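You operate a simulated robot arm through the tools that you are given. There is no shell and no other tool. Be economical: measure what you need, move in short steps, check, and stop when the job is done.

You run a simulated two-armed robot. Do the job below in one go: nothing can be reset, and whatever is moved stays where it is left.

Task
Carry the pallet seven with both arms and set it on the steel stand.

Only the result counts: the job must be done as asked and must still hold three seconds after the hand-in. Knocking over, shifting, dropping, spilling or breaking anything else fails it.

Robot
Two 7-joint arms with two-finger parallel grippers on one trunk, on a base that drives. Base frame: it is fixed to the floor where the robot stands at the start and does not move with it; the origin is under the middle of the robot, x ahead of it, y to its left, z up. Readings come in mm, degrees, newtons and seconds.
The left shoulder is at the start at [-82, 119, 851], the right one opposite. With the tool pointing down near the work surface each hand reaches from about 160 to 580 mm from the robot's upright axis, wherever it stands, measured 20 degrees to its own side. Places, roughly: steel stand [2200, -1700, 700]. Payload 3.43 kg a hand.
The tool frame of a hand sits at the grasp point between the pads (the TCP): z along the fingers, y along the line on which they close. The tips reach 30 mm beyond it. Largest opening 94 mm; finger width 28, thickness 10; the body of the gripper, 50 by 96 mm, starts 55 mm behind the TCP.
Orientation is that of the tool frame in the base frame, as [roll, pitch, yaw] about the fixed x, y, z axes, in that order (R = Rz(yaw) Ry(pitch) Rx(roll)). With the fingers straight down and closing along the base's y, the tool's x points along the base's -x, its y along +y and its z along -z.

Tools
- The arms move only by the tool apply_moves. It takes "left_series", "right_series" or both (then of equal length, played together; a hand with none holds still); each is a list that holds one entry, the list of rows, each a list of 6 numbers: the shift along the tool's x, y, z in mm, then the turn, a rotation vector about the tool's x, y, z in degrees. In form: [[[dx, dy, dz, ax, ay, az], ...]]. A call has 1 to 10 rows; each row shifts and turns the commanded pose from where the row before left it, along the tool's axes as they then stand. "left_claw" and "right_claw" are, for a hand that has rows, the opening, from 0 (shut) to 1 (fully open), set as the call begins (left out, the last holds). Each row takes 0.2 s and may step no farther than 50 mm and 8.6 degrees from the row before; otherwise, or with a gripper value out of range, the whole call is refused. Where a pose cannot be reached the arm comes as near as it can. A force on the tool above 40 N (or 10 N above the force at the start of the call, whichever is more), or a blocked arm, ends the call early, and 0.2 s more pass. Each finger travels about 153 mm/s and halts on what it meets, pressing with about 23 N; the grip force reading is that of the motor and also rises with nothing between the fingers. The clock runs only during rows and for 0.2 s after the last one: add rows that do not move to give the fingers time. It gives the time, the measured TCP pose, the force on the tool (base axes), the opening and the grip force at its end, in the units of the frame above (readings bear some noise), with the torque about the TCP (base axes, N m) and any sound that the robot's microphone picked up, and new pictures: "pictures" is both (left out), scene, wrist or none (wrist: the cameras of the hands that moved).
- Cameras (640 x 400 px; columns grow to the right, rows downward): "scene" is now at [25.6, 29.8, 1554.5]; the picture's right is [0.39, -0.92, 0.00], its down [-0.73, -0.31, -0.61] and it looks along [0.57, 0.24, -0.79] (base axes); focal length 260 px, centre (320, 200). "left" rides on the left gripper at [76, -14, -102] in its tool frame; the picture's right is [0.18, 0.98, 0.00], its down [-0.75, 0.14, -0.64] and it looks along [-0.63, 0.12, 0.77] (tool axes); focal length 243 px, centre (320, 200). "right" rides on the right gripper at [76, 14, -102] in its tool frame; the picture's right is [-0.18, 0.98, 0.00], its down [-0.75, -0.14, -0.64] and it looks along [-0.63, -0.12, 0.77] (tool axes); focal length 243 px, centre (320, 200). There is no depth. A picture from a camera that has moved, and an enlarged one, comes with that camera's place and axes in the base frame and with its lens.
- slide_trunk(by): slides the trunk up (or, below 0, down) by that many mm; the arms and the scene camera ride with it, the base frame stays. It gives what a move gives, with no picture.
- steer(legs): drives the robot by 1 to 6 legs, each [ahead, left, turn to the left] in mm, mm and degrees, along the robot's own axes; the way and the turn of a leg run together, so that a leg with both is an arc; at most 1500 mm and 180 degrees a leg. The arms and the cameras ride along, it lands a little off, and it stops where it bumps. It gives what a move gives, and a new picture of the scene camera.
- pan_tilt(pan, tilt): turns the head with the scene camera to pan (to the left, within 143 degrees either way) and tilt (down, from -29 to 69), counted from straight ahead of the robot. It gives what a move gives, and a new picture of the scene camera.
- enlarge(camera, box): a new picture of the part [left, top, right, bottom] of that camera's present view, enlarged. No time passes.
- finish_job(): hands the job in; it is judged then, once.

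Work in short steps. Places have to be worked out from the pictures, the camera data and where the tool is seen: move nearer, look again, correct. Check each grasp and each placing, and mend what went wrong. You have 120 turns and 260 pictures in all, those below and enlarged ones among them. Open the grippers and draw the arms clear of the work before you hand the job in, unless the task says otherwise; then end with one line.

The tools are called by a JSON object that holds its "method" and its "body". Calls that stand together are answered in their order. apply_moves: Moves the arms, as the interface text tells. Its arguments: {"type":"object","properties":{"left_series":{"type":"array"},"left_claw":{"type":"number"},"right_series":{"type":"array"},"right_claw":{"type":"number"},"pictures":{"type":"string","enum":["both","scene","wrist","none"]}},"required":[]} The other tools are called the same way: slide_trunk (by) slides the trunk up or down; steer (legs) drives the base; pan_tilt (pan, tilt) turns the head that bears the scene camera; enlarge (camera, box) takes an enlarged picture of a part of a camera's view; finish_job () hands the job in.

At the start:

```text
t: 0.0
left_ee_pos: [342.5, 310.0, 1128.1]
left_tcp_rot: [-180.0, 0.0, -180.0]
left_contact_force: [0.0, 0.8, -0.3]
left_ft_torque: [-0.02, 0.0, 0.0]
left_grip_width: 94.2
left_finger_force: 0.0
right_ee_pos: [363.1, -8.9, 1109.2]
right_tcp_rot: [-179.9, 0.0, -180.0]
right_contact_force: [-0.4, 1.2, -0.8]
right_ft_torque: [-0.05, -0.01, 0.0]
right_grip_width: 93.9
right_finger_force: 0.0
trunk travel left (down, up): [-275.0, 60.0]
robot x, y, heading: [2.3, 2.4, -0.0]
head pan, tilt: [23.1, 52.1]
```

scene: 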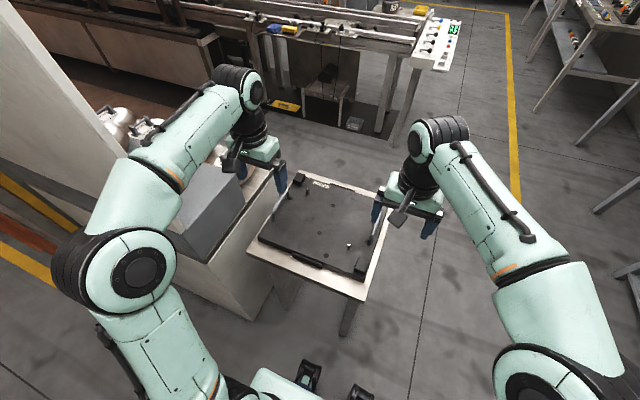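
right: 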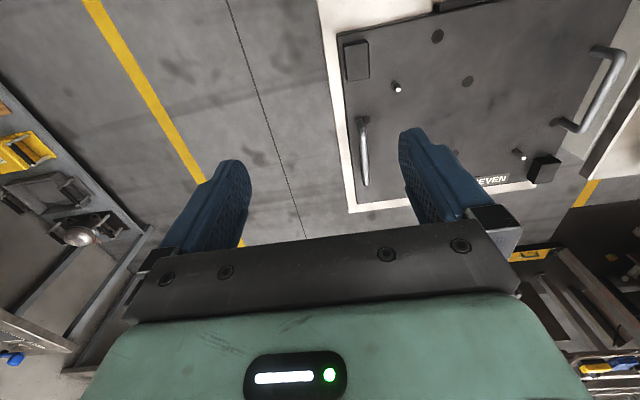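
left: 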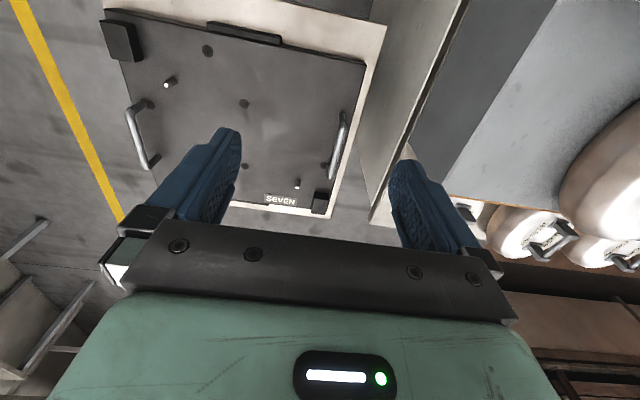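

The pallet SEVEN lies on a small table ahead, and my triangulation puts its right handle near [488, 41, 855] and its left near [450, 363, 862]. I'll enlarge the handles, then look toward the stand.

{"method": "enlarge", "body": {"camera": "left", "box": [80, 0, 400, 220]}}

{"method": "enlarge", "body": {"camera": "scene", "box": [220, 140, 420, 320]}}

{"method": "pan_tilt", "body": {"pan": -38, "tilt": 20}}

```text
1.82 times, centred on (240, 110) of left
camera zoom: at [266.5, 295.1, 1230.6], right [-0.18, 0.98, 0.0], down [0.75, 0.14, 0.64], along [0.63, 0.12, -0.77], focal length 441 px, centre (466, 364)
```

zoom: 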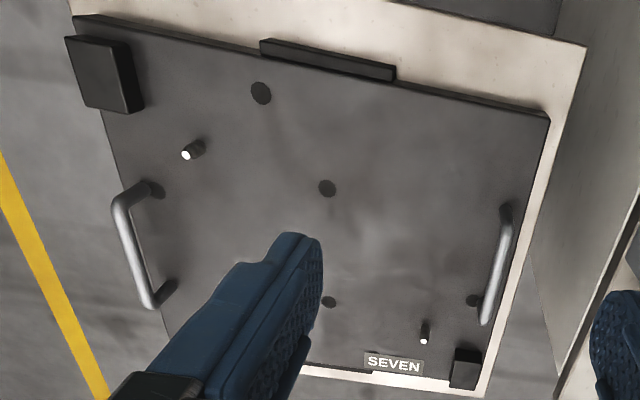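

```text
2.22 times, centred on (320, 230) of scene
camera zoom: at [25.6, 29.8, 1554.5], right [0.39, -0.92, 0.0], down [-0.73, -0.31, -0.61], along [0.57, 0.24, -0.79], focal length 577 px, centre (320, 133)
```

zoom: 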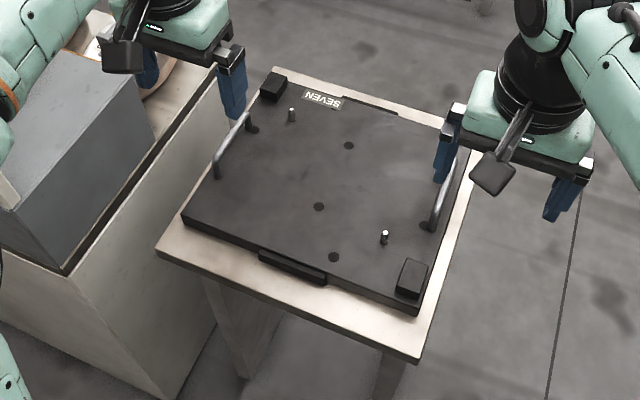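

```text
t: 1.3
left_ee_pos: [342.7, 310.0, 1128.2]
left_tcp_rot: [-180.0, 0.0, 179.9]
left_contact_force: [-0.1, -0.6, -0.1]
left_ft_torque: [0.0, 0.01, 0.0]
left_grip_width: 94.1
left_finger_force: 0.0
right_ee_pos: [364.3, -8.5, 1107.9]
right_tcp_rot: [-179.9, 0.0, 180.0]
right_contact_force: [-0.3, 0.3, 0.7]
right_ft_torque: [-0.01, 0.02, 0.0]
right_grip_width: 94.0
right_finger_force: 0.0
trunk travel left (down, up): [-275.0, 60.0]
robot x, y, heading: [2.0, -0.2, -0.0]
head pan, tilt: [-38.0, 20.0]
camera scene: at [30.0, -56.9, 1602.8], right [-0.62, -0.79, 0.0], down [-0.27, 0.21, -0.94], along [0.74, -0.58, -0.34], focal length 260 px, centre (320, 200)
```

scene: 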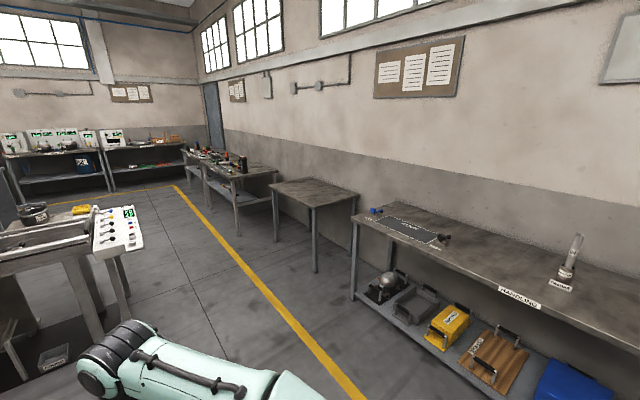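

The stand looks like the small empty table around [2300, -1750], with a bench to its right. Now I move both open hands over the handles at a safe height and point the head back at the pallet.

{"method": "apply_moves", "body": {"left_series": [[[-23, 9.4, 30, 0, 0, 0], [-23, 9.4, 30, 0, 0, 0], [-23, 9.4, 30, 0, 0, 0], [-23, 9.4, 30, 0, 0, 0], [-23, 9.4, 30, 0, 0, 0]]], "right_series": [[[-27, 9, 26, 0, 0, 0], [-27, 9, 26, 0, 0, 0], [-27, 9, 26, 0, 0, 0], [-27, 9, 26, 0, 0, 0], [-27, 9, 26, 0, 0, 0]]], "left_claw": 1, "right_claw": 1, "pictures": "wrist"}}

{"method": "pan_tilt", "body": {"pan": 10, "tilt": 50}}

```text
t: 2.5
left_ee_pos: [458.9, 356.8, 976.0]
left_tcp_rot: [180.0, -0.1, 180.0]
left_contact_force: [-0.2, 0.5, -0.1]
left_ft_torque: [-0.03, 0.04, 0.02]
left_grip_width: 94.1
left_finger_force: 0.1
right_ee_pos: [498.4, 36.6, 977.4]
right_tcp_rot: [-179.9, -0.1, 180.0]
right_contact_force: [-0.7, -0.1, -0.3]
right_ft_torque: [-0.02, 0.02, 0.05]
right_grip_width: 94.0
right_finger_force: 0.1
trunk travel left (down, up): [-275.0, 60.0]
robot x, y, heading: [-1.4, -3.5, 0.2]
head pan, tilt: [-38.0, 20.0]
camera right: at [421.6, 51.6, 1079.4], right [0.18, 0.98, 0.0], down [0.76, -0.14, 0.64], along [0.63, -0.12, -0.77], focal length 243 px, centre (320, 200)
camera left: at [382.9, 343.1, 1078.8], right [-0.18, 0.98, 0.0], down [0.75, 0.14, 0.64], along [0.63, 0.12, -0.77], focal length 243 px, centre (320, 200)
```

right: 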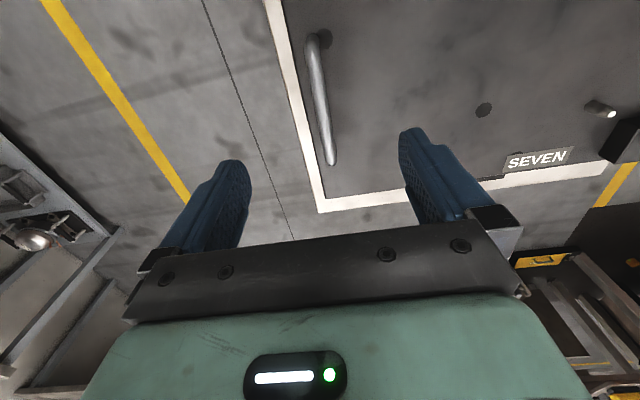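
left: 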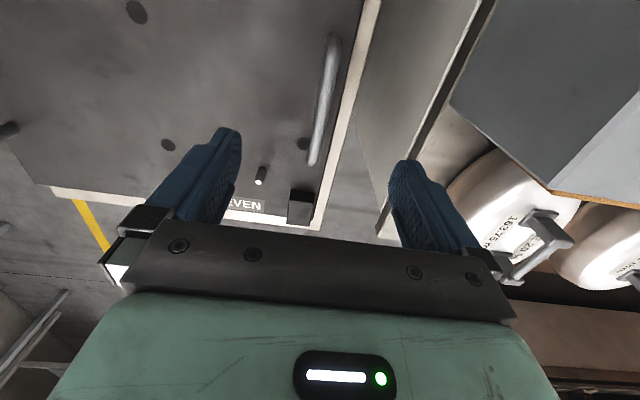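

```text
t: 3.7
left_ee_pos: [457.0, 356.6, 978.4]
left_tcp_rot: [180.0, 0.0, 180.0]
left_contact_force: [0.1, 0.1, 1.5]
left_ft_torque: [0.0, -0.02, 0.02]
left_grip_width: 94.0
left_finger_force: 0.0
right_ee_pos: [496.6, 36.1, 979.2]
right_tcp_rot: [-179.9, 0.0, -180.0]
right_contact_force: [-0.5, 0.5, 0.0]
right_ft_torque: [0.0, -0.01, 0.02]
right_grip_width: 94.0
right_finger_force: 0.1
trunk travel left (down, up): [-275.0, 60.0]
robot x, y, heading: [-1.3, -2.1, 0.0]
head pan, tilt: [10.0, 50.0]
camera scene: at [32.4, 13.6, 1557.3], right [0.17, -0.98, 0.0], down [-0.75, -0.13, -0.64], along [0.63, 0.11, -0.77], focal length 260 px, centre (320, 200)
```

scene: 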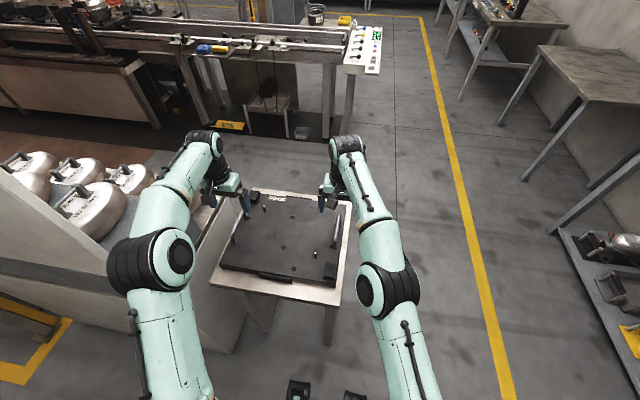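

Both views agree: bars run nearly along x, right centre about [502, 39, 850], left about [463, 360, 850], plate top about 817. Descend to about 870 with fingers straddling the bars and look again.

{"method": "apply_moves", "body": {"left_series": [[[-6, 3, 8, 0, 0, 0], [0, 0, 33, 0, 0, 0], [0, 0, 33, 0, 0, 0], [0, 0, 33, 0, 0, 0], [0, 0, 0, 0, 0, 0]]], "right_series": [[[-5, 3, 8, 0, 0, 0], [0, 0, 33, 0, 0, 0], [0, 0, 33, 0, 0, 0], [0, 0, 33, 0, 0, 0], [0, 0, 0, 0, 0, 0]]], "pictures": "wrist"}}

{"method": "enlarge", "body": {"camera": "scene", "box": [200, 160, 380, 300]}}

```text
t: 4.9
left_ee_pos: [462.8, 360.6, 872.5]
left_tcp_rot: [-180.0, 0.0, 179.9]
left_contact_force: [0.5, 0.1, -0.1]
left_ft_torque: [0.02, 0.0, 0.0]
left_grip_width: 94.1
left_finger_force: 0.0
right_ee_pos: [501.5, 40.4, 870.7]
right_tcp_rot: [180.0, 0.1, 179.9]
right_contact_force: [1.0, 0.1, -0.1]
right_ft_torque: [-0.03, 0.03, 0.04]
right_grip_width: 94.3
right_finger_force: 0.0
right hand out of reach, approached as far as the arm can: row 1
trunk travel left (down, up): [-275.0, 60.0]
robot x, y, heading: [-0.2, -0.1, 0.1]
head pan, tilt: [10.0, 50.0]
camera right: at [423.8, 54.0, 972.0], right [0.18, 0.98, 0.0], down [0.75, -0.14, 0.64], along [0.63, -0.12, -0.77], focal length 243 px, centre (320, 200)
camera left: at [386.5, 346.0, 974.4], right [-0.18, 0.98, 0.0], down [0.75, 0.14, 0.64], along [0.63, 0.12, -0.77], focal length 243 px, centre (320, 200)
```

right: 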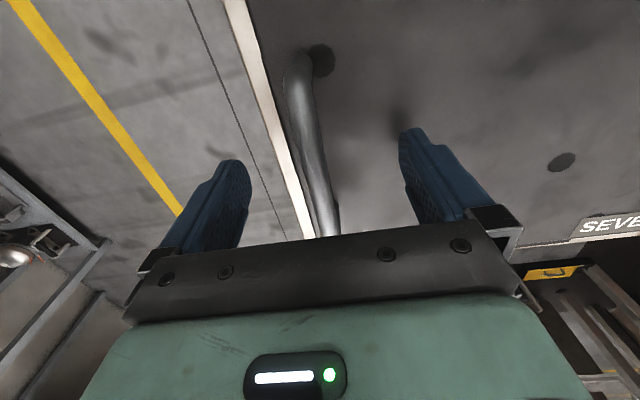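
left: 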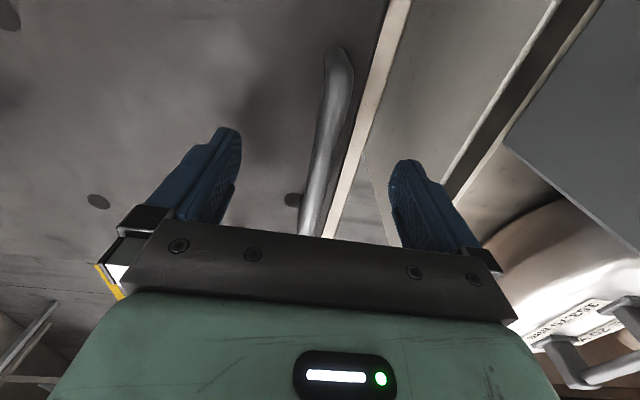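

```text
2.86 times, centred on (290, 230) of scene
camera zoom: at [32.1, 13.6, 1557.3], right [0.17, -0.98, 0.0], down [-0.75, -0.13, -0.64], along [0.63, 0.11, -0.77], focal length 742 px, centre (406, 114)
```

zoom: 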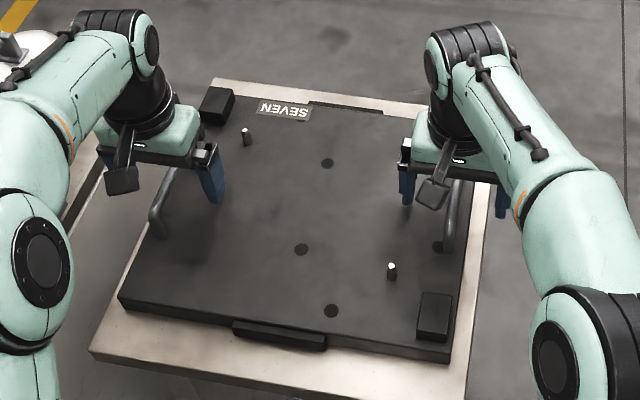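

Bars are centred between both pairs of fingers. I'll descend 15 mm (tips stay just above the plate) and close both.

{"method": "apply_moves", "body": {"left_series": [[[0, 0.5, 8, 0, 0, 0], [0, 0, 8, 0, 0, 0], [0, 0, 0, 0, 0, 0]]], "right_series": [[[0, 0, 8, 0, 0, 0], [0, 0, 7, 0, 0, 0], [0, 0, 0, 0, 0, 0]]], "pictures": "none"}}

{"method": "apply_moves", "body": {"left_series": [[[0, 0, 0, 0, 0, 0], [0, 0, 0, 0, 0, 0], [0, 0, 0, 0, 0, 0], [0, 0, 0, 0, 0, 0]]], "right_series": [[[0, 0, 0, 0, 0, 0], [0, 0, 0, 0, 0, 0], [0, 0, 0, 0, 0, 0], [0, 0, 0, 0, 0, 0]]], "left_claw": 0, "right_claw": 0, "pictures": "wrist"}}

```text
t: 5.7
left_ee_pos: [463.1, 361.8, 859.8]
left_tcp_rot: [179.9, 0.5, -179.9]
left_contact_force: [-3.2, 0.1, 29.8]
left_ft_torque: [-1.47, 0.55, -0.49]
left_grip_width: 93.4
left_finger_force: 0.1
right_ee_pos: [499.9, 38.1, 859.4]
right_tcp_rot: [179.6, 0.4, -180.0]
right_contact_force: [6.1, 2.4, 16.2]
right_ft_torque: [0.87, 0.05, -0.31]
right_grip_width: 94.1
right_finger_force: 0.1
trunk travel left (down, up): [-275.0, 60.0]
robot x, y, heading: [-0.8, 1.6, 0.2]
head pan, tilt: [10.0, 50.0]
```

```text
t: 6.0
left_ee_pos: [464.7, 359.2, 860.9]
left_tcp_rot: [-179.8, 0.8, -180.0]
left_contact_force: [-1.8, 11.3, 10.8]
left_ft_torque: [0.1, -0.21, 0.07]
left_grip_width: 15.9
left_finger_force: 18.4
right_ee_pos: [501.0, 39.0, 860.0]
right_tcp_rot: [179.7, 0.5, 179.9]
right_contact_force: [-0.4, -13.9, 12.5]
right_ft_torque: [0.09, -0.01, 0.28]
right_grip_width: 15.7
right_finger_force: 17.0
trunk travel left (down, up): [-275.0, 60.0]
robot x, y, heading: [-1.1, -0.4, -0.0]
head pan, tilt: [10.0, 50.0]
stopped in row 1 (left hand): the force on the tool passed its limit at 63 N (the readings are from after the stop); the commanded pose is now the measured one
camera right: at [422.6, 53.4, 961.4], right [0.18, 0.98, 0.01], down [0.75, -0.14, 0.65], along [0.64, -0.11, -0.76], focal length 243 px, centre (320, 200)
camera left: at [387.2, 344.7, 961.5], right [-0.18, 0.98, 0.0], down [0.75, 0.14, 0.65], along [0.64, 0.12, -0.76], focal length 243 px, centre (320, 200)
```

right: 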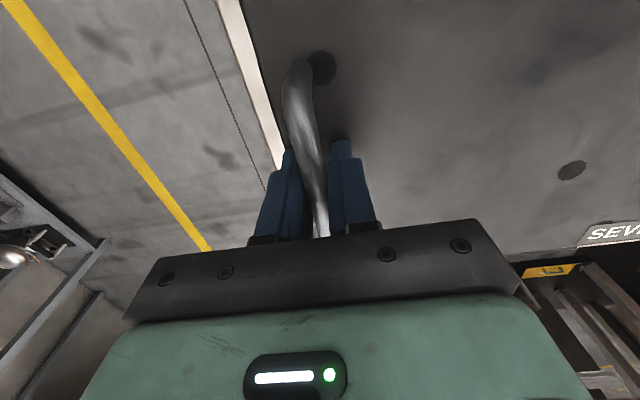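
left: 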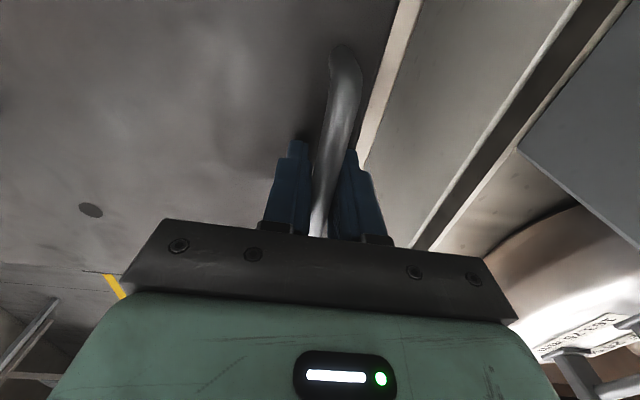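

Both hands grip a bar about 16 mm thick. I settle the grip, then lift a little to read the weight.

{"method": "apply_moves", "body": {"left_series": [[[0, 0, 0, 0, 0, 0], [0, 0, 0, 0, 0, 0], [0, 0, 0, 0, 0, 0]]], "right_series": [[[0, 0, 0, 0, 0, 0], [0, 0, 0, 0, 0, 0], [0, 0, 0, 0, 0, 0]]], "pictures": "none"}}

{"method": "apply_moves", "body": {"left_series": [[[0, 0, -3, 0, 0, 0], [0, 0, -4, 0, 0, 0], [0, 0, -4, 0, 0, 0], [0, 0, -4, 0, 0, 0], [0, 0, 0, 0, 0, 0]]], "right_series": [[[0, 0, -3, 0, 0, 0], [0, 0, -4, 0, 0, 0], [0, 0, -4, 0, 0, 0], [0, 0, -4, 0, 0, 0], [0, 0, 0, 0, 0, 0]]]}}

{"method": "enlarge", "body": {"camera": "scene", "box": [200, 160, 380, 300]}}

```text
t: 6.8
left_ee_pos: [464.9, 359.6, 860.5]
left_tcp_rot: [-180.0, 0.6, 180.0]
left_contact_force: [0.6, 31.8, 16.2]
left_ft_torque: [-0.37, -0.67, 0.27]
left_grip_width: 16.4
left_finger_force: 23.1
right_ee_pos: [500.2, 38.5, 859.8]
right_tcp_rot: [179.8, 0.6, 180.0]
right_contact_force: [5.7, -28.8, 22.4]
right_ft_torque: [0.24, 0.64, 0.15]
right_grip_width: 16.6
right_finger_force: 23.0
trunk travel left (down, up): [-275.0, 60.0]
robot x, y, heading: [1.4, 0.9, -0.2]
head pan, tilt: [10.0, 50.0]
```

```text
t: 8.0
left_ee_pos: [464.7, 360.1, 870.2]
left_tcp_rot: [-179.8, 0.0, 179.9]
left_contact_force: [-1.5, 26.4, -9.9]
left_ft_torque: [-0.28, 0.48, 0.28]
left_grip_width: 16.5
left_finger_force: 23.6
right_ee_pos: [503.0, 40.1, 870.8]
right_tcp_rot: [179.9, 0.1, 180.0]
right_contact_force: [1.2, -26.6, -10.3]
right_ft_torque: [0.3, -0.5, 0.32]
right_grip_width: 16.5
right_finger_force: 23.2
trunk travel left (down, up): [-275.0, 60.0]
robot x, y, heading: [-1.2, -0.5, 0.0]
head pan, tilt: [10.0, 50.0]
camera scene: at [34.2, 14.5, 1557.2], right [0.17, -0.98, 0.0], down [-0.76, -0.13, -0.64], along [0.63, 0.11, -0.77], focal length 260 px, centre (320, 200)
camera right: at [424.9, 54.4, 972.1], right [0.18, 0.98, 0.0], down [0.75, -0.14, 0.64], along [0.63, -0.12, -0.77], focal length 243 px, centre (320, 200)
camera left: at [388.7, 345.2, 973.0], right [-0.18, 0.98, 0.0], down [0.75, 0.14, 0.64], along [0.63, 0.12, -0.77], focal length 243 px, centre (320, 200)
```

scene: 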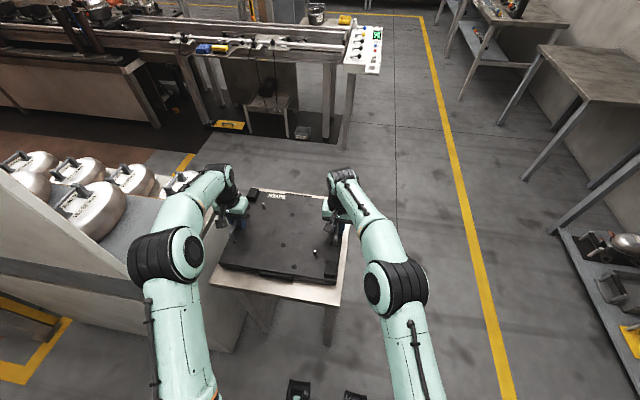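
right: 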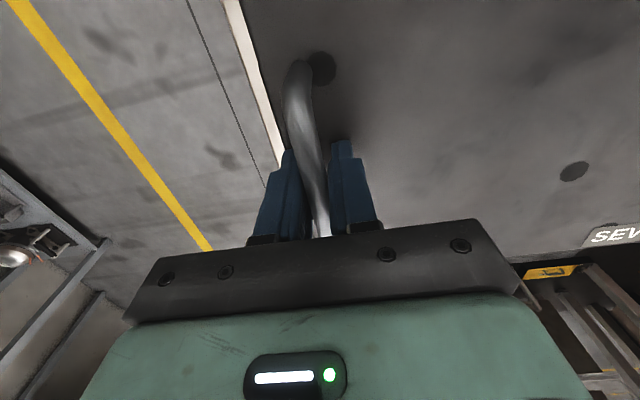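
left: 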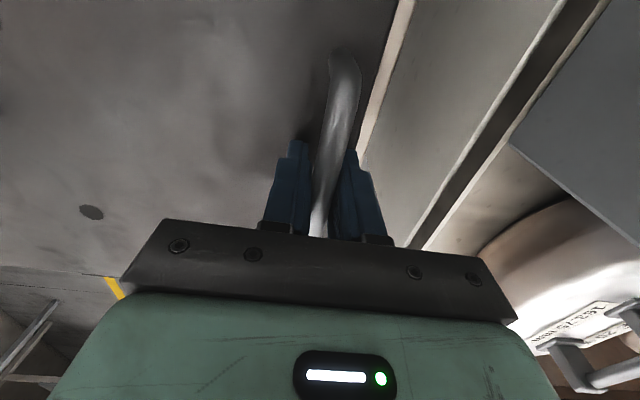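

```text
2.86 times, centred on (290, 230) of scene
camera zoom: at [34.2, 14.5, 1557.2], right [0.17, -0.98, 0.0], down [-0.76, -0.13, -0.64], along [0.63, 0.11, -0.77], focal length 742 px, centre (406, 114)
```

zoom: 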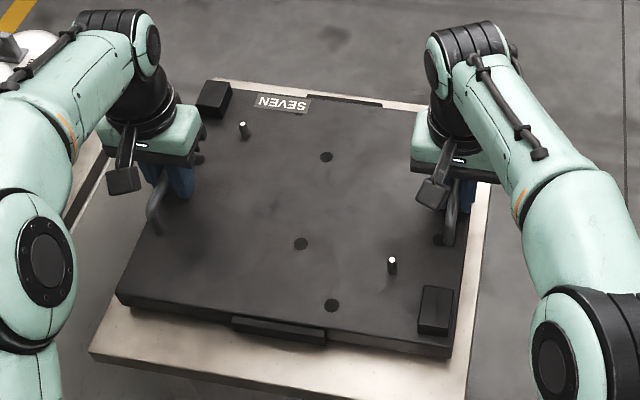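

The pallet is coming up (about 10 N per hand). I lift further, easing the sideways squeeze slightly, and look toward the left side before driving.

{"method": "apply_moves", "body": {"left_series": [[[0, 1, -10, 0, 0, 0], [0, 0, -12, 0, 0, 0], [0, 0, -12, 0, 0, 0], [3, 0, -12, 0, 0, 0], [6, 0, -12, 0, 0, 0], [10, 0, -10, 0, 0, 0], [10, 0, -6, 0, 0, 0], [0, 0, 0, 0, 0, 0]]], "right_series": [[[0, -1, -10, 0, 0, 0], [0, 0, -12, 0, 0, 0], [0, 0, -12, 0, 0, 0], [3, 0, -12, 0, 0, 0], [6, 0, -12, 0, 0, 0], [10, 0, -10, 0, 0, 0], [10, 0, -6, 0, 0, 0], [0, 0, 0, 0, 0, 0]]], "pictures": "scene"}}

{"method": "pan_tilt", "body": {"pan": 75, "tilt": 45}}

```text
t: 9.8
left_ee_pos: [437.0, 359.8, 946.2]
left_tcp_rot: [-179.7, 0.2, 179.9]
left_contact_force: [-1.0, 22.0, -10.1]
left_ft_torque: [-0.28, -0.13, 0.35]
left_grip_width: 16.7
left_finger_force: 22.8
right_ee_pos: [472.1, 40.9, 945.0]
right_tcp_rot: [179.6, 0.2, -180.0]
right_contact_force: [1.1, -21.8, -10.0]
right_ft_torque: [0.22, 0.1, 0.2]
right_grip_width: 16.6
right_finger_force: 23.2
trunk travel left (down, up): [-275.0, 60.0]
robot x, y, heading: [0.7, 4.9, -0.0]
head pan, tilt: [10.0, 50.0]
camera scene: at [34.4, 14.5, 1557.2], right [0.17, -0.98, 0.0], down [-0.76, -0.13, -0.64], along [0.63, 0.11, -0.77], focal length 260 px, centre (320, 200)
```

scene: 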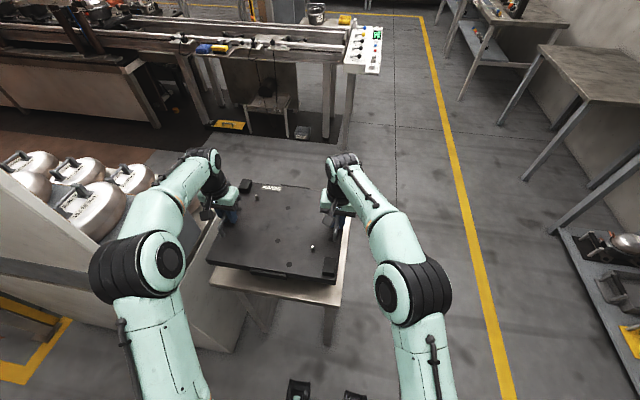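

```text
t: 11.2
left_ee_pos: [436.4, 360.5, 945.3]
left_tcp_rot: [-179.6, 0.2, 180.0]
left_contact_force: [-0.4, 21.5, -10.4]
left_ft_torque: [-0.19, -0.35, 0.37]
left_grip_width: 16.7
left_finger_force: 23.1
right_ee_pos: [472.2, 40.2, 945.4]
right_tcp_rot: [179.5, 0.2, -179.9]
right_contact_force: [1.4, -21.6, -10.0]
right_ft_torque: [0.24, 0.3, 0.26]
right_grip_width: 16.6
right_finger_force: 23.4
trunk travel left (down, up): [-275.0, 60.0]
robot x, y, heading: [0.3, 1.4, -0.3]
head pan, tilt: [75.0, 45.0]
camera scene: at [-20.7, 79.6, 1564.2], right [0.97, -0.26, 0.0], down [-0.18, -0.68, -0.71], along [0.18, 0.68, -0.71], focal length 260 px, centre (320, 200)
```

scene: 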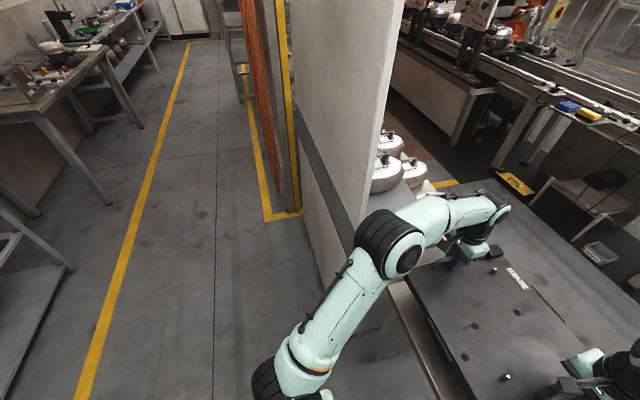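

A tall partition stands by the left elbow, so backing straight off is the way out. I check behind and to the right before driving.

{"method": "pan_tilt", "body": {"pan": -130, "tilt": 35}}

{"method": "pan_tilt", "body": {"pan": 140, "tilt": 35}}

{"method": "pan_tilt", "body": {"pan": -50, "tilt": 35}}

```text
t: 14.1
left_ee_pos: [436.0, 359.6, 946.5]
left_tcp_rot: [-179.6, 0.2, 179.9]
left_contact_force: [-0.9, 21.6, -9.8]
left_ft_torque: [-0.22, 0.06, 0.33]
left_grip_width: 16.4
left_finger_force: 23.1
right_ee_pos: [472.6, 39.5, 946.3]
right_tcp_rot: [179.6, 0.2, -179.8]
right_contact_force: [0.7, -21.3, -9.5]
right_ft_torque: [0.21, -0.09, 0.25]
right_grip_width: 16.4
right_finger_force: 22.5
trunk travel left (down, up): [-275.0, 60.0]
robot x, y, heading: [-1.7, 0.9, 0.1]
head pan, tilt: [-130.0, 35.0]
camera scene: at [-98.4, -66.4, 1579.1], right [-0.77, 0.64, 0.0], down [0.37, 0.44, -0.82], along [-0.53, -0.63, -0.57], focal length 260 px, centre (320, 200)
```

scene: 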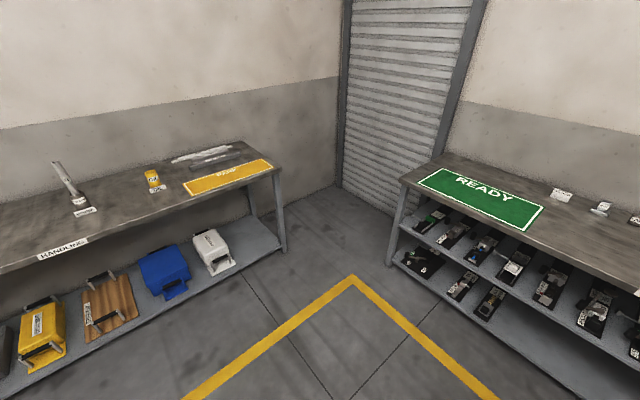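

```text
t: 17.9
left_ee_pos: [436.8, 360.4, 945.9]
left_tcp_rot: [-179.6, 0.3, 180.0]
left_contact_force: [-0.6, 21.5, -9.2]
left_ft_torque: [-0.2, -0.06, 0.38]
left_grip_width: 16.2
left_finger_force: 22.8
right_ee_pos: [473.5, 41.0, 946.2]
right_tcp_rot: [179.6, 0.2, -179.9]
right_contact_force: [0.6, -21.3, -10.5]
right_ft_torque: [0.21, 0.03, 0.27]
right_grip_width: 16.3
right_finger_force: 23.0
trunk travel left (down, up): [-275.0, 60.0]
robot x, y, heading: [-0.8, 1.0, 0.1]
head pan, tilt: [140.0, 35.0]
camera scene: at [-109.3, 57.7, 1579.1], right [0.64, 0.77, 0.0], down [0.44, -0.37, -0.82], along [-0.63, 0.53, -0.57], focal length 260 px, centre (320, 200)
```

scene: 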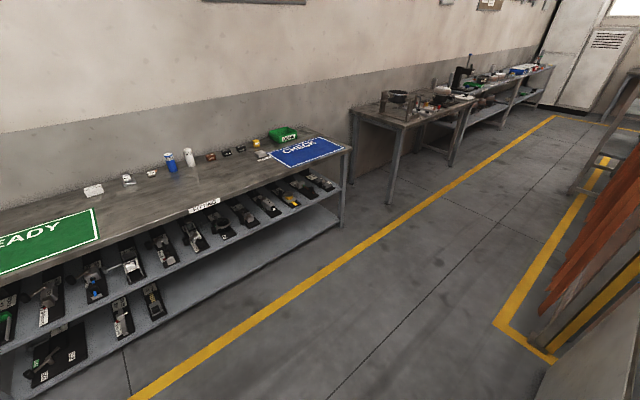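

```text
t: 20.7
left_ee_pos: [436.4, 360.5, 945.4]
left_tcp_rot: [-179.6, 0.2, 179.9]
left_contact_force: [-0.4, 21.1, -10.0]
left_ft_torque: [-0.18, -0.03, 0.37]
left_grip_width: 16.4
left_finger_force: 23.2
right_ee_pos: [472.6, 40.2, 946.9]
right_tcp_rot: [179.6, 0.2, -179.9]
right_contact_force: [0.5, -20.6, -10.0]
right_ft_torque: [0.2, 0.04, 0.23]
right_grip_width: 16.4
right_finger_force: 22.9
trunk travel left (down, up): [-275.0, 60.0]
robot x, y, heading: [1.0, 2.7, -0.3]
head pan, tilt: [-50.0, 35.0]
camera scene: at [14.8, -66.3, 1579.0], right [-0.77, -0.64, 0.0], down [-0.37, 0.44, -0.82], along [0.53, -0.63, -0.57], focal length 260 px, centre (320, 200)
```

scene: 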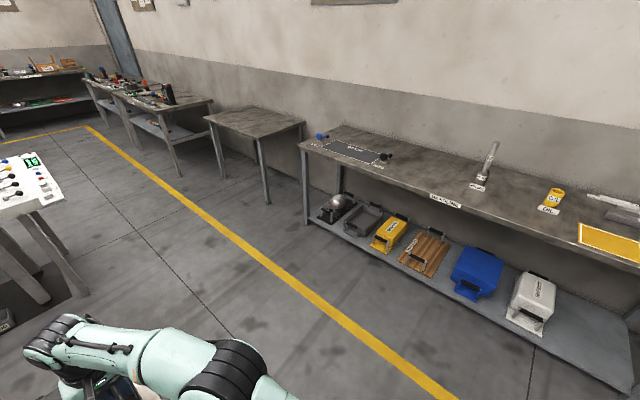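

Floor to the right is clear, the stand's front edge is around y=-1420 and the bench ends near x≈1340–1500. I strafe right 700 mm, carrying the pallet clear of the table and the partition.

{"method": "steer", "body": {"legs": [[0, -700, 0]]}}

```text
t: 27.2
left_ee_pos: [436.3, -331.5, 945.5]
left_tcp_rot: [-179.5, 0.2, 179.4]
left_contact_force: [-1.1, 21.4, -9.0]
left_ft_torque: [-0.19, -0.04, 0.37]
left_grip_width: 16.3
left_finger_force: 23.1
right_ee_pos: [470.0, -650.8, 945.0]
right_tcp_rot: [179.6, 0.3, 179.6]
right_contact_force: [1.0, -21.0, -10.0]
right_ft_torque: [0.2, 0.01, 0.23]
right_grip_width: 16.3
right_finger_force: 23.4
trunk travel left (down, up): [-275.0, 60.0]
robot x, y, heading: [-3.5, -688.5, -0.4]
head pan, tilt: [-50.0, 35.0]
camera scene: at [10.8, -753.3, 1579.0], right [-0.77, -0.64, 0.0], down [-0.37, 0.44, -0.82], along [0.52, -0.63, -0.57], focal length 260 px, centre (320, 200)
```

scene: 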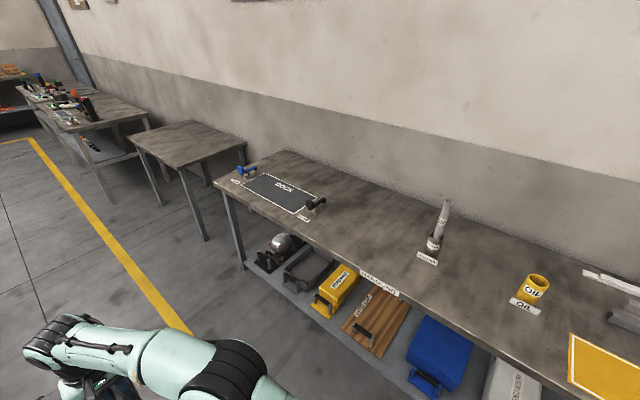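

Stand top now appears to span about x 1800–2700, y −1385…−1940, height about 715. I drive forward along y≈−690 to come abreast of it.

{"method": "steer", "body": {"legs": [[1200, 0, 0], [700, 0, 0]]}}

{"method": "pan_tilt", "body": {"pan": -75, "tilt": 45}}

{"method": "pan_tilt", "body": {"pan": 0, "tilt": 35}}

```text
t: 36.7
left_ee_pos: [2339.2, -336.0, 944.6]
left_tcp_rot: [-179.7, 0.3, 179.5]
left_contact_force: [1.7, 2.2, -10.4]
left_ft_torque: [-0.05, 0.0, 0.41]
left_grip_width: 16.4
left_finger_force: 22.8
right_ee_pos: [2372.6, -656.4, 945.4]
right_tcp_rot: [179.6, 0.1, 179.7]
right_contact_force: [-1.7, -2.8, -8.7]
right_ft_torque: [0.04, -0.05, 0.19]
right_grip_width: 16.4
right_finger_force: 23.4
trunk travel left (down, up): [-275.0, 60.0]
robot x, y, heading: [1898.6, -693.9, -0.4]
head pan, tilt: [-50.0, 35.0]
camera scene: at [1915.0, -760.1, 1579.0], right [-0.77, -0.64, 0.0], down [-0.37, 0.44, -0.82], along [0.52, -0.63, -0.57], focal length 260 px, centre (320, 200)
```

scene: 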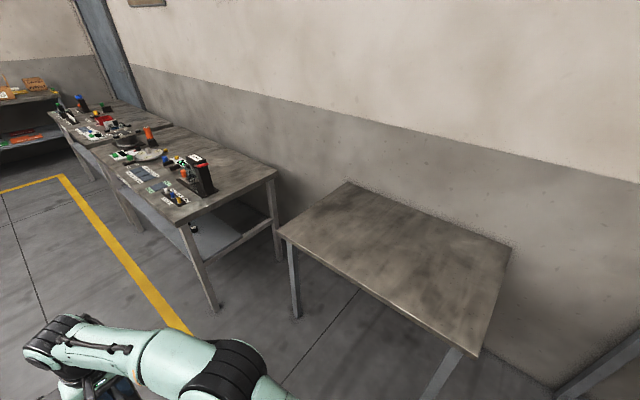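

```text
t: 37.6
left_ee_pos: [2337.3, -336.5, 945.3]
left_tcp_rot: [-179.5, 0.2, 179.6]
left_contact_force: [2.1, -0.1, -9.4]
left_ft_torque: [-0.01, 0.13, 0.36]
left_grip_width: 16.3
left_finger_force: 22.7
right_ee_pos: [2373.0, -655.2, 945.1]
right_tcp_rot: [179.7, 0.0, 179.8]
right_contact_force: [-2.0, -0.6, -9.9]
right_ft_torque: [0.0, -0.14, 0.19]
right_grip_width: 16.5
right_finger_force: 22.8
trunk travel left (down, up): [-275.0, 60.0]
robot x, y, heading: [1900.6, -693.6, -0.3]
head pan, tilt: [-75.0, 45.0]
camera scene: at [1879.2, -771.0, 1564.3], right [-0.97, -0.25, 0.0], down [-0.18, 0.68, -0.71], along [0.18, -0.68, -0.71], focal length 260 px, centre (320, 200)
```

scene: 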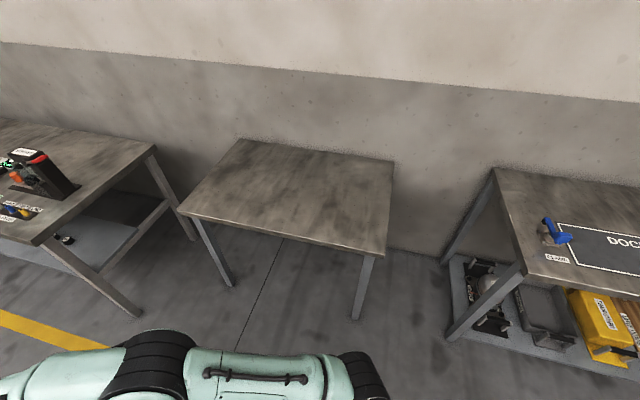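

```text
t: 39.1
left_ee_pos: [2338.0, -334.9, 945.0]
left_tcp_rot: [-179.6, 0.2, 179.6]
left_contact_force: [1.6, 0.3, -9.6]
left_ft_torque: [0.02, -0.09, 0.32]
left_grip_width: 16.4
left_finger_force: 23.0
right_ee_pos: [2373.5, -655.8, 945.7]
right_tcp_rot: [179.7, 0.1, 179.9]
right_contact_force: [-1.5, 0.4, -9.5]
right_ft_torque: [0.03, 0.07, 0.18]
right_grip_width: 16.2
right_finger_force: 22.9
trunk travel left (down, up): [-275.0, 60.0]
robot x, y, heading: [1899.7, -695.3, -0.1]
head pan, tilt: [0.0, 35.0]
camera scene: at [1946.7, -692.9, 1579.0], right [-0.01, -1.0, 0.0], down [-0.57, 0.0, -0.82], along [0.82, -0.01, -0.57], focal length 260 px, centre (320, 200)
```

scene: 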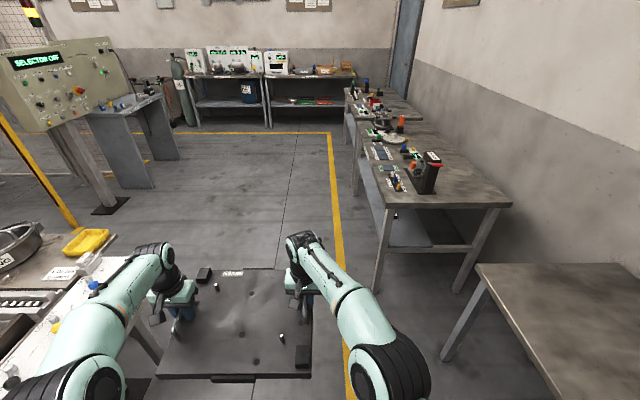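

The stand top measures roughly x 1780–2710, y −1378…−1985 (centre ~[2240, −1680]); the pallet's centre rides about 455 ahead and 195 left of the robot. I shift away from the control panel and turn right 90°.

{"method": "steer", "body": {"legs": [[130, -120, 0], [0, 0, -90]]}}

{"method": "pan_tilt", "body": {"pan": 10, "tilt": 48}}

```text
t: 44.6
left_ee_pos: [2390.5, -1250.4, 947.0]
left_tcp_rot: [-179.5, 0.1, 89.7]
left_contact_force: [0.4, -2.0, -9.8]
left_ft_torque: [0.17, 0.05, 0.37]
left_grip_width: 16.1
left_finger_force: 23.4
right_ee_pos: [2070.3, -1285.9, 944.6]
right_tcp_rot: [179.6, 0.1, 89.8]
right_contact_force: [-0.5, 1.9, -10.4]
right_ft_torque: [-0.18, 0.01, 0.17]
right_grip_width: 16.7
right_finger_force: 23.1
trunk travel left (down, up): [-275.0, 60.0]
robot x, y, heading: [2031.1, -814.5, -90.3]
head pan, tilt: [0.0, 35.0]
camera scene: at [2032.3, -858.6, 1579.0], right [-1.0, 0.0, 0.0], down [0.0, 0.57, -0.82], along [0.0, -0.82, -0.57], focal length 260 px, centre (320, 200)
```

scene: 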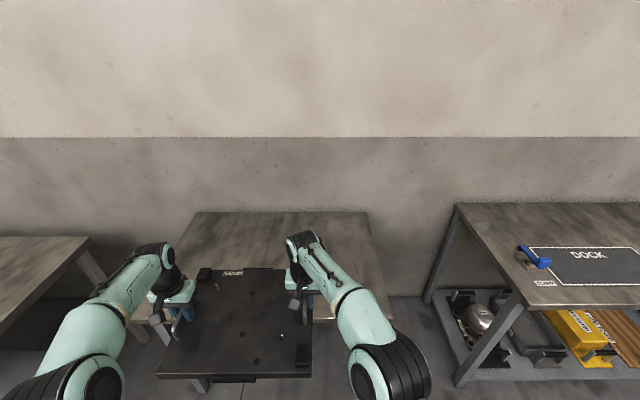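

```text
t: 45.3
left_ee_pos: [2389.0, -1250.6, 944.6]
left_tcp_rot: [-179.6, 0.1, 89.7]
left_contact_force: [0.8, -2.1, -9.6]
left_ft_torque: [0.18, 0.03, 0.36]
left_grip_width: 16.3
left_finger_force: 23.1
right_ee_pos: [2068.6, -1285.9, 944.5]
right_tcp_rot: [179.6, 0.1, 89.9]
right_contact_force: [-0.8, 1.4, -9.9]
right_ft_torque: [-0.17, 0.03, 0.2]
right_grip_width: 16.5
right_finger_force: 22.6
trunk travel left (down, up): [-275.0, 60.0]
robot x, y, heading: [2033.1, -812.7, -90.1]
head pan, tilt: [10.0, 48.0]
camera scene: at [2045.9, -848.2, 1560.0], right [-0.99, -0.17, 0.0], down [-0.13, 0.73, -0.67], along [0.11, -0.66, -0.74], focal length 260 px, centre (320, 200)
```

scene: 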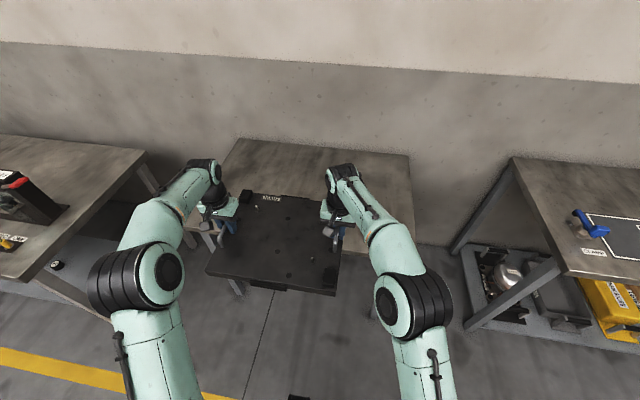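

Facing the stand squarely; the pallet lines up at x≈2230 with the stand's centre. I drive ahead 350 mm.

{"method": "steer", "body": {"legs": [[350, 0, 0]]}}

```text
t: 47.7
left_ee_pos: [2396.3, -1591.2, 942.2]
left_tcp_rot: [-179.3, -0.2, 90.1]
left_contact_force: [0.2, -0.9, -9.0]
left_ft_torque: [0.02, 0.05, 0.23]
left_grip_width: 16.3
left_finger_force: 22.5
right_ee_pos: [2077.5, -1629.1, 941.5]
right_tcp_rot: [-179.9, -0.2, 90.3]
right_contact_force: [0.8, 0.8, -10.8]
right_ft_torque: [-0.06, 0.06, 0.04]
right_grip_width: 16.0
right_finger_force: 23.1
trunk travel left (down, up): [-275.0, 60.0]
robot x, y, heading: [2036.1, -1159.5, -90.0]
head pan, tilt: [10.0, 48.0]
stopped in leg 1: the robot was blocked; the commanded pose is now the measured one
camera scene: at [2052.0, -1192.3, 1559.9], right [-0.98, -0.18, 0.0], down [-0.13, 0.73, -0.67], along [0.12, -0.66, -0.74], focal length 260 px, centre (320, 200)
```

scene: 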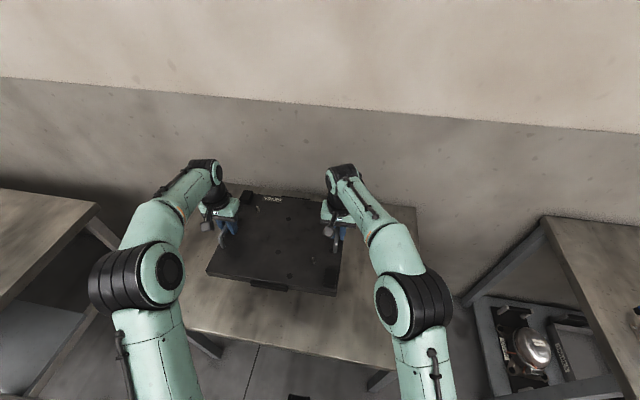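

The base just touched the stand at the end. I back off 25 mm, then lower the pallet with the trunk.

{"method": "steer", "body": {"legs": [[-25, 0, 0]]}}

{"method": "slide_trunk", "body": {"by": -100}}

{"method": "pan_tilt", "body": {"pan": 18, "tilt": 55}}

```text
t: 48.5
left_ee_pos: [2394.5, -1569.9, 944.2]
left_tcp_rot: [-179.3, 0.0, 90.0]
left_contact_force: [-0.3, -2.8, -9.9]
left_ft_torque: [0.08, -0.06, 0.42]
left_grip_width: 16.4
left_finger_force: 22.8
right_ee_pos: [2074.6, -1606.2, 943.2]
right_tcp_rot: [180.0, -0.2, 90.3]
right_contact_force: [-1.2, 2.0, -10.1]
right_ft_torque: [-0.1, -0.05, 0.19]
right_grip_width: 16.5
right_finger_force: 23.0
trunk travel left (down, up): [-275.0, 60.0]
robot x, y, heading: [2034.2, -1131.3, -89.9]
head pan, tilt: [10.0, 48.0]
camera scene: at [2050.2, -1169.0, 1560.0], right [-0.98, -0.18, 0.0], down [-0.13, 0.73, -0.67], along [0.12, -0.66, -0.74], focal length 260 px, centre (320, 200)
```

scene: 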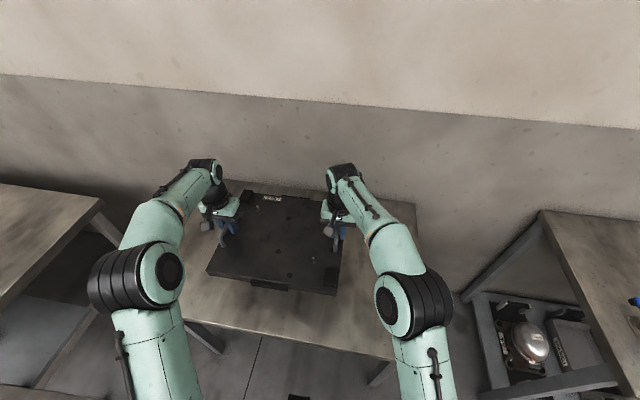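

```text
t: 49.8
left_ee_pos: [2395.0, -1569.0, 844.6]
left_tcp_rot: [-179.5, 0.0, 90.0]
left_contact_force: [0.5, -2.1, -9.7]
left_ft_torque: [0.02, -0.01, 0.39]
left_grip_width: 16.3
left_finger_force: 22.8
right_ee_pos: [2075.4, -1605.8, 844.0]
right_tcp_rot: [179.9, 0.0, 90.3]
right_contact_force: [0.4, 1.6, -10.5]
right_ft_torque: [-0.06, 0.01, 0.14]
right_grip_width: 16.4
right_finger_force: 22.9
trunk travel left (down, up): [-175.0, 160.0]
robot x, y, heading: [2033.3, -1131.4, -89.6]
head pan, tilt: [10.0, 48.0]
```

```text
t: 50.5
left_ee_pos: [2394.4, -1568.8, 843.2]
left_tcp_rot: [-179.4, 0.0, 90.0]
left_contact_force: [-0.8, -1.2, -10.5]
left_ft_torque: [-0.02, -0.02, 0.38]
left_grip_width: 16.3
left_finger_force: 22.8
right_ee_pos: [2074.9, -1606.1, 843.5]
right_tcp_rot: [180.0, -0.1, 90.4]
right_contact_force: [0.5, 1.6, -8.8]
right_ft_torque: [0.02, 0.0, 0.16]
right_grip_width: 16.1
right_finger_force: 23.3
trunk travel left (down, up): [-175.0, 160.0]
robot x, y, heading: [2037.4, -1136.9, -90.3]
head pan, tilt: [18.0, 55.0]
camera scene: at [2058.7, -1163.1, 1451.1], right [-0.95, -0.31, 0.0], down [-0.25, 0.78, -0.57], along [0.18, -0.54, -0.82], focal length 260 px, centre (320, 200)
```

scene: 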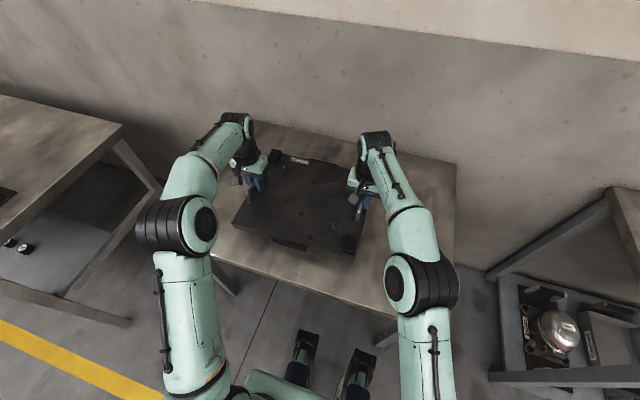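

The pallet is over the stand with margin all round. I lower the trunk 60 mm more, then finish with small arm steps until it lands.

{"method": "slide_trunk", "body": {"by": -55}}

{"method": "apply_moves", "body": {"left_series": [[[0, 0, 4, 0, 0, 0], [0, 0, 4, 0, 0, 0], [0, 0, 0, 0, 0, 0]]], "right_series": [[[0, 0, 4, 0, 0, 0], [0, 0, 4, 0, 0, 0], [0, 0, 0, 0, 0, 0]]], "pictures": "scene"}}

{"method": "enlarge", "body": {"camera": "scene", "box": [200, 100, 460, 320]}}

```text
t: 51.4
left_ee_pos: [2394.4, -1571.6, 800.3]
left_tcp_rot: [-179.6, 1.3, 90.3]
left_contact_force: [-2.9, 3.3, 10.3]
left_ft_torque: [0.26, -0.12, 0.12]
left_grip_width: 16.2
left_finger_force: 23.0
right_ee_pos: [2075.4, -1606.6, 799.9]
right_tcp_rot: [179.1, 1.4, 90.3]
right_contact_force: [-1.5, 3.0, 7.9]
right_ft_torque: [0.44, 0.26, 0.09]
right_grip_width: 16.6
right_finger_force: 23.3
trunk travel left (down, up): [-121.0, 215.0]
robot x, y, heading: [2032.2, -1132.2, -89.9]
head pan, tilt: [18.0, 55.0]
stopped: the force on the tool passed its limit at 45 N (the readings are from after the stop); the commanded pose is now the measured one
```

```text
t: 52.0
left_ee_pos: [2396.8, -1570.5, 800.0]
left_tcp_rot: [-179.7, 2.0, 90.2]
left_contact_force: [-2.1, 5.7, 16.6]
left_ft_torque: [0.78, -0.2, 0.12]
left_grip_width: 16.6
left_finger_force: 22.9
right_ee_pos: [2076.5, -1607.7, 800.8]
right_tcp_rot: [178.7, 2.0, 90.2]
right_contact_force: [-1.3, 3.1, 13.9]
right_ft_torque: [0.8, 0.53, 0.1]
right_grip_width: 16.4
right_finger_force: 23.1
trunk travel left (down, up): [-121.0, 215.0]
robot x, y, heading: [2035.2, -1133.5, -89.8]
head pan, tilt: [18.0, 55.0]
stopped in row 2 (left hand): the force on the tool passed its limit at 44 N (the readings are from after the stop); the commanded pose is now the measured one
camera scene: at [2057.0, -1169.5, 1395.5], right [-0.95, -0.31, 0.0], down [-0.25, 0.78, -0.58], along [0.18, -0.55, -0.82], focal length 260 px, centre (320, 200)
```

scene: 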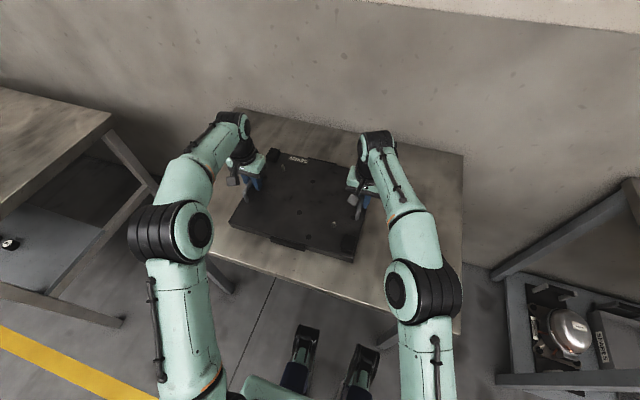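

```text
1.82 times, centred on (330, 210) of scene
camera zoom: at [2057.0, -1169.5, 1395.5], right [-0.95, -0.31, 0.0], down [-0.25, 0.78, -0.58], along [0.18, -0.55, -0.82], focal length 472 px, centre (302, 182)
```

zoom: 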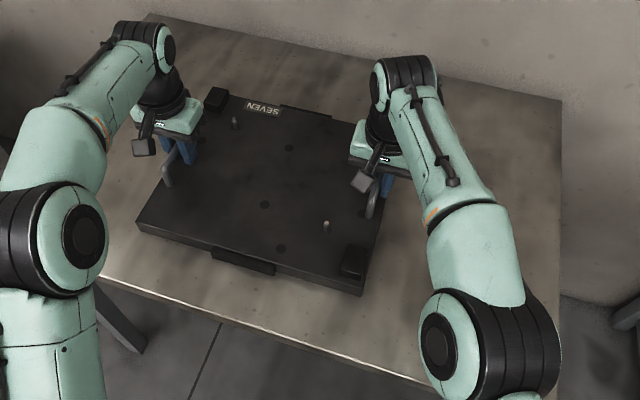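

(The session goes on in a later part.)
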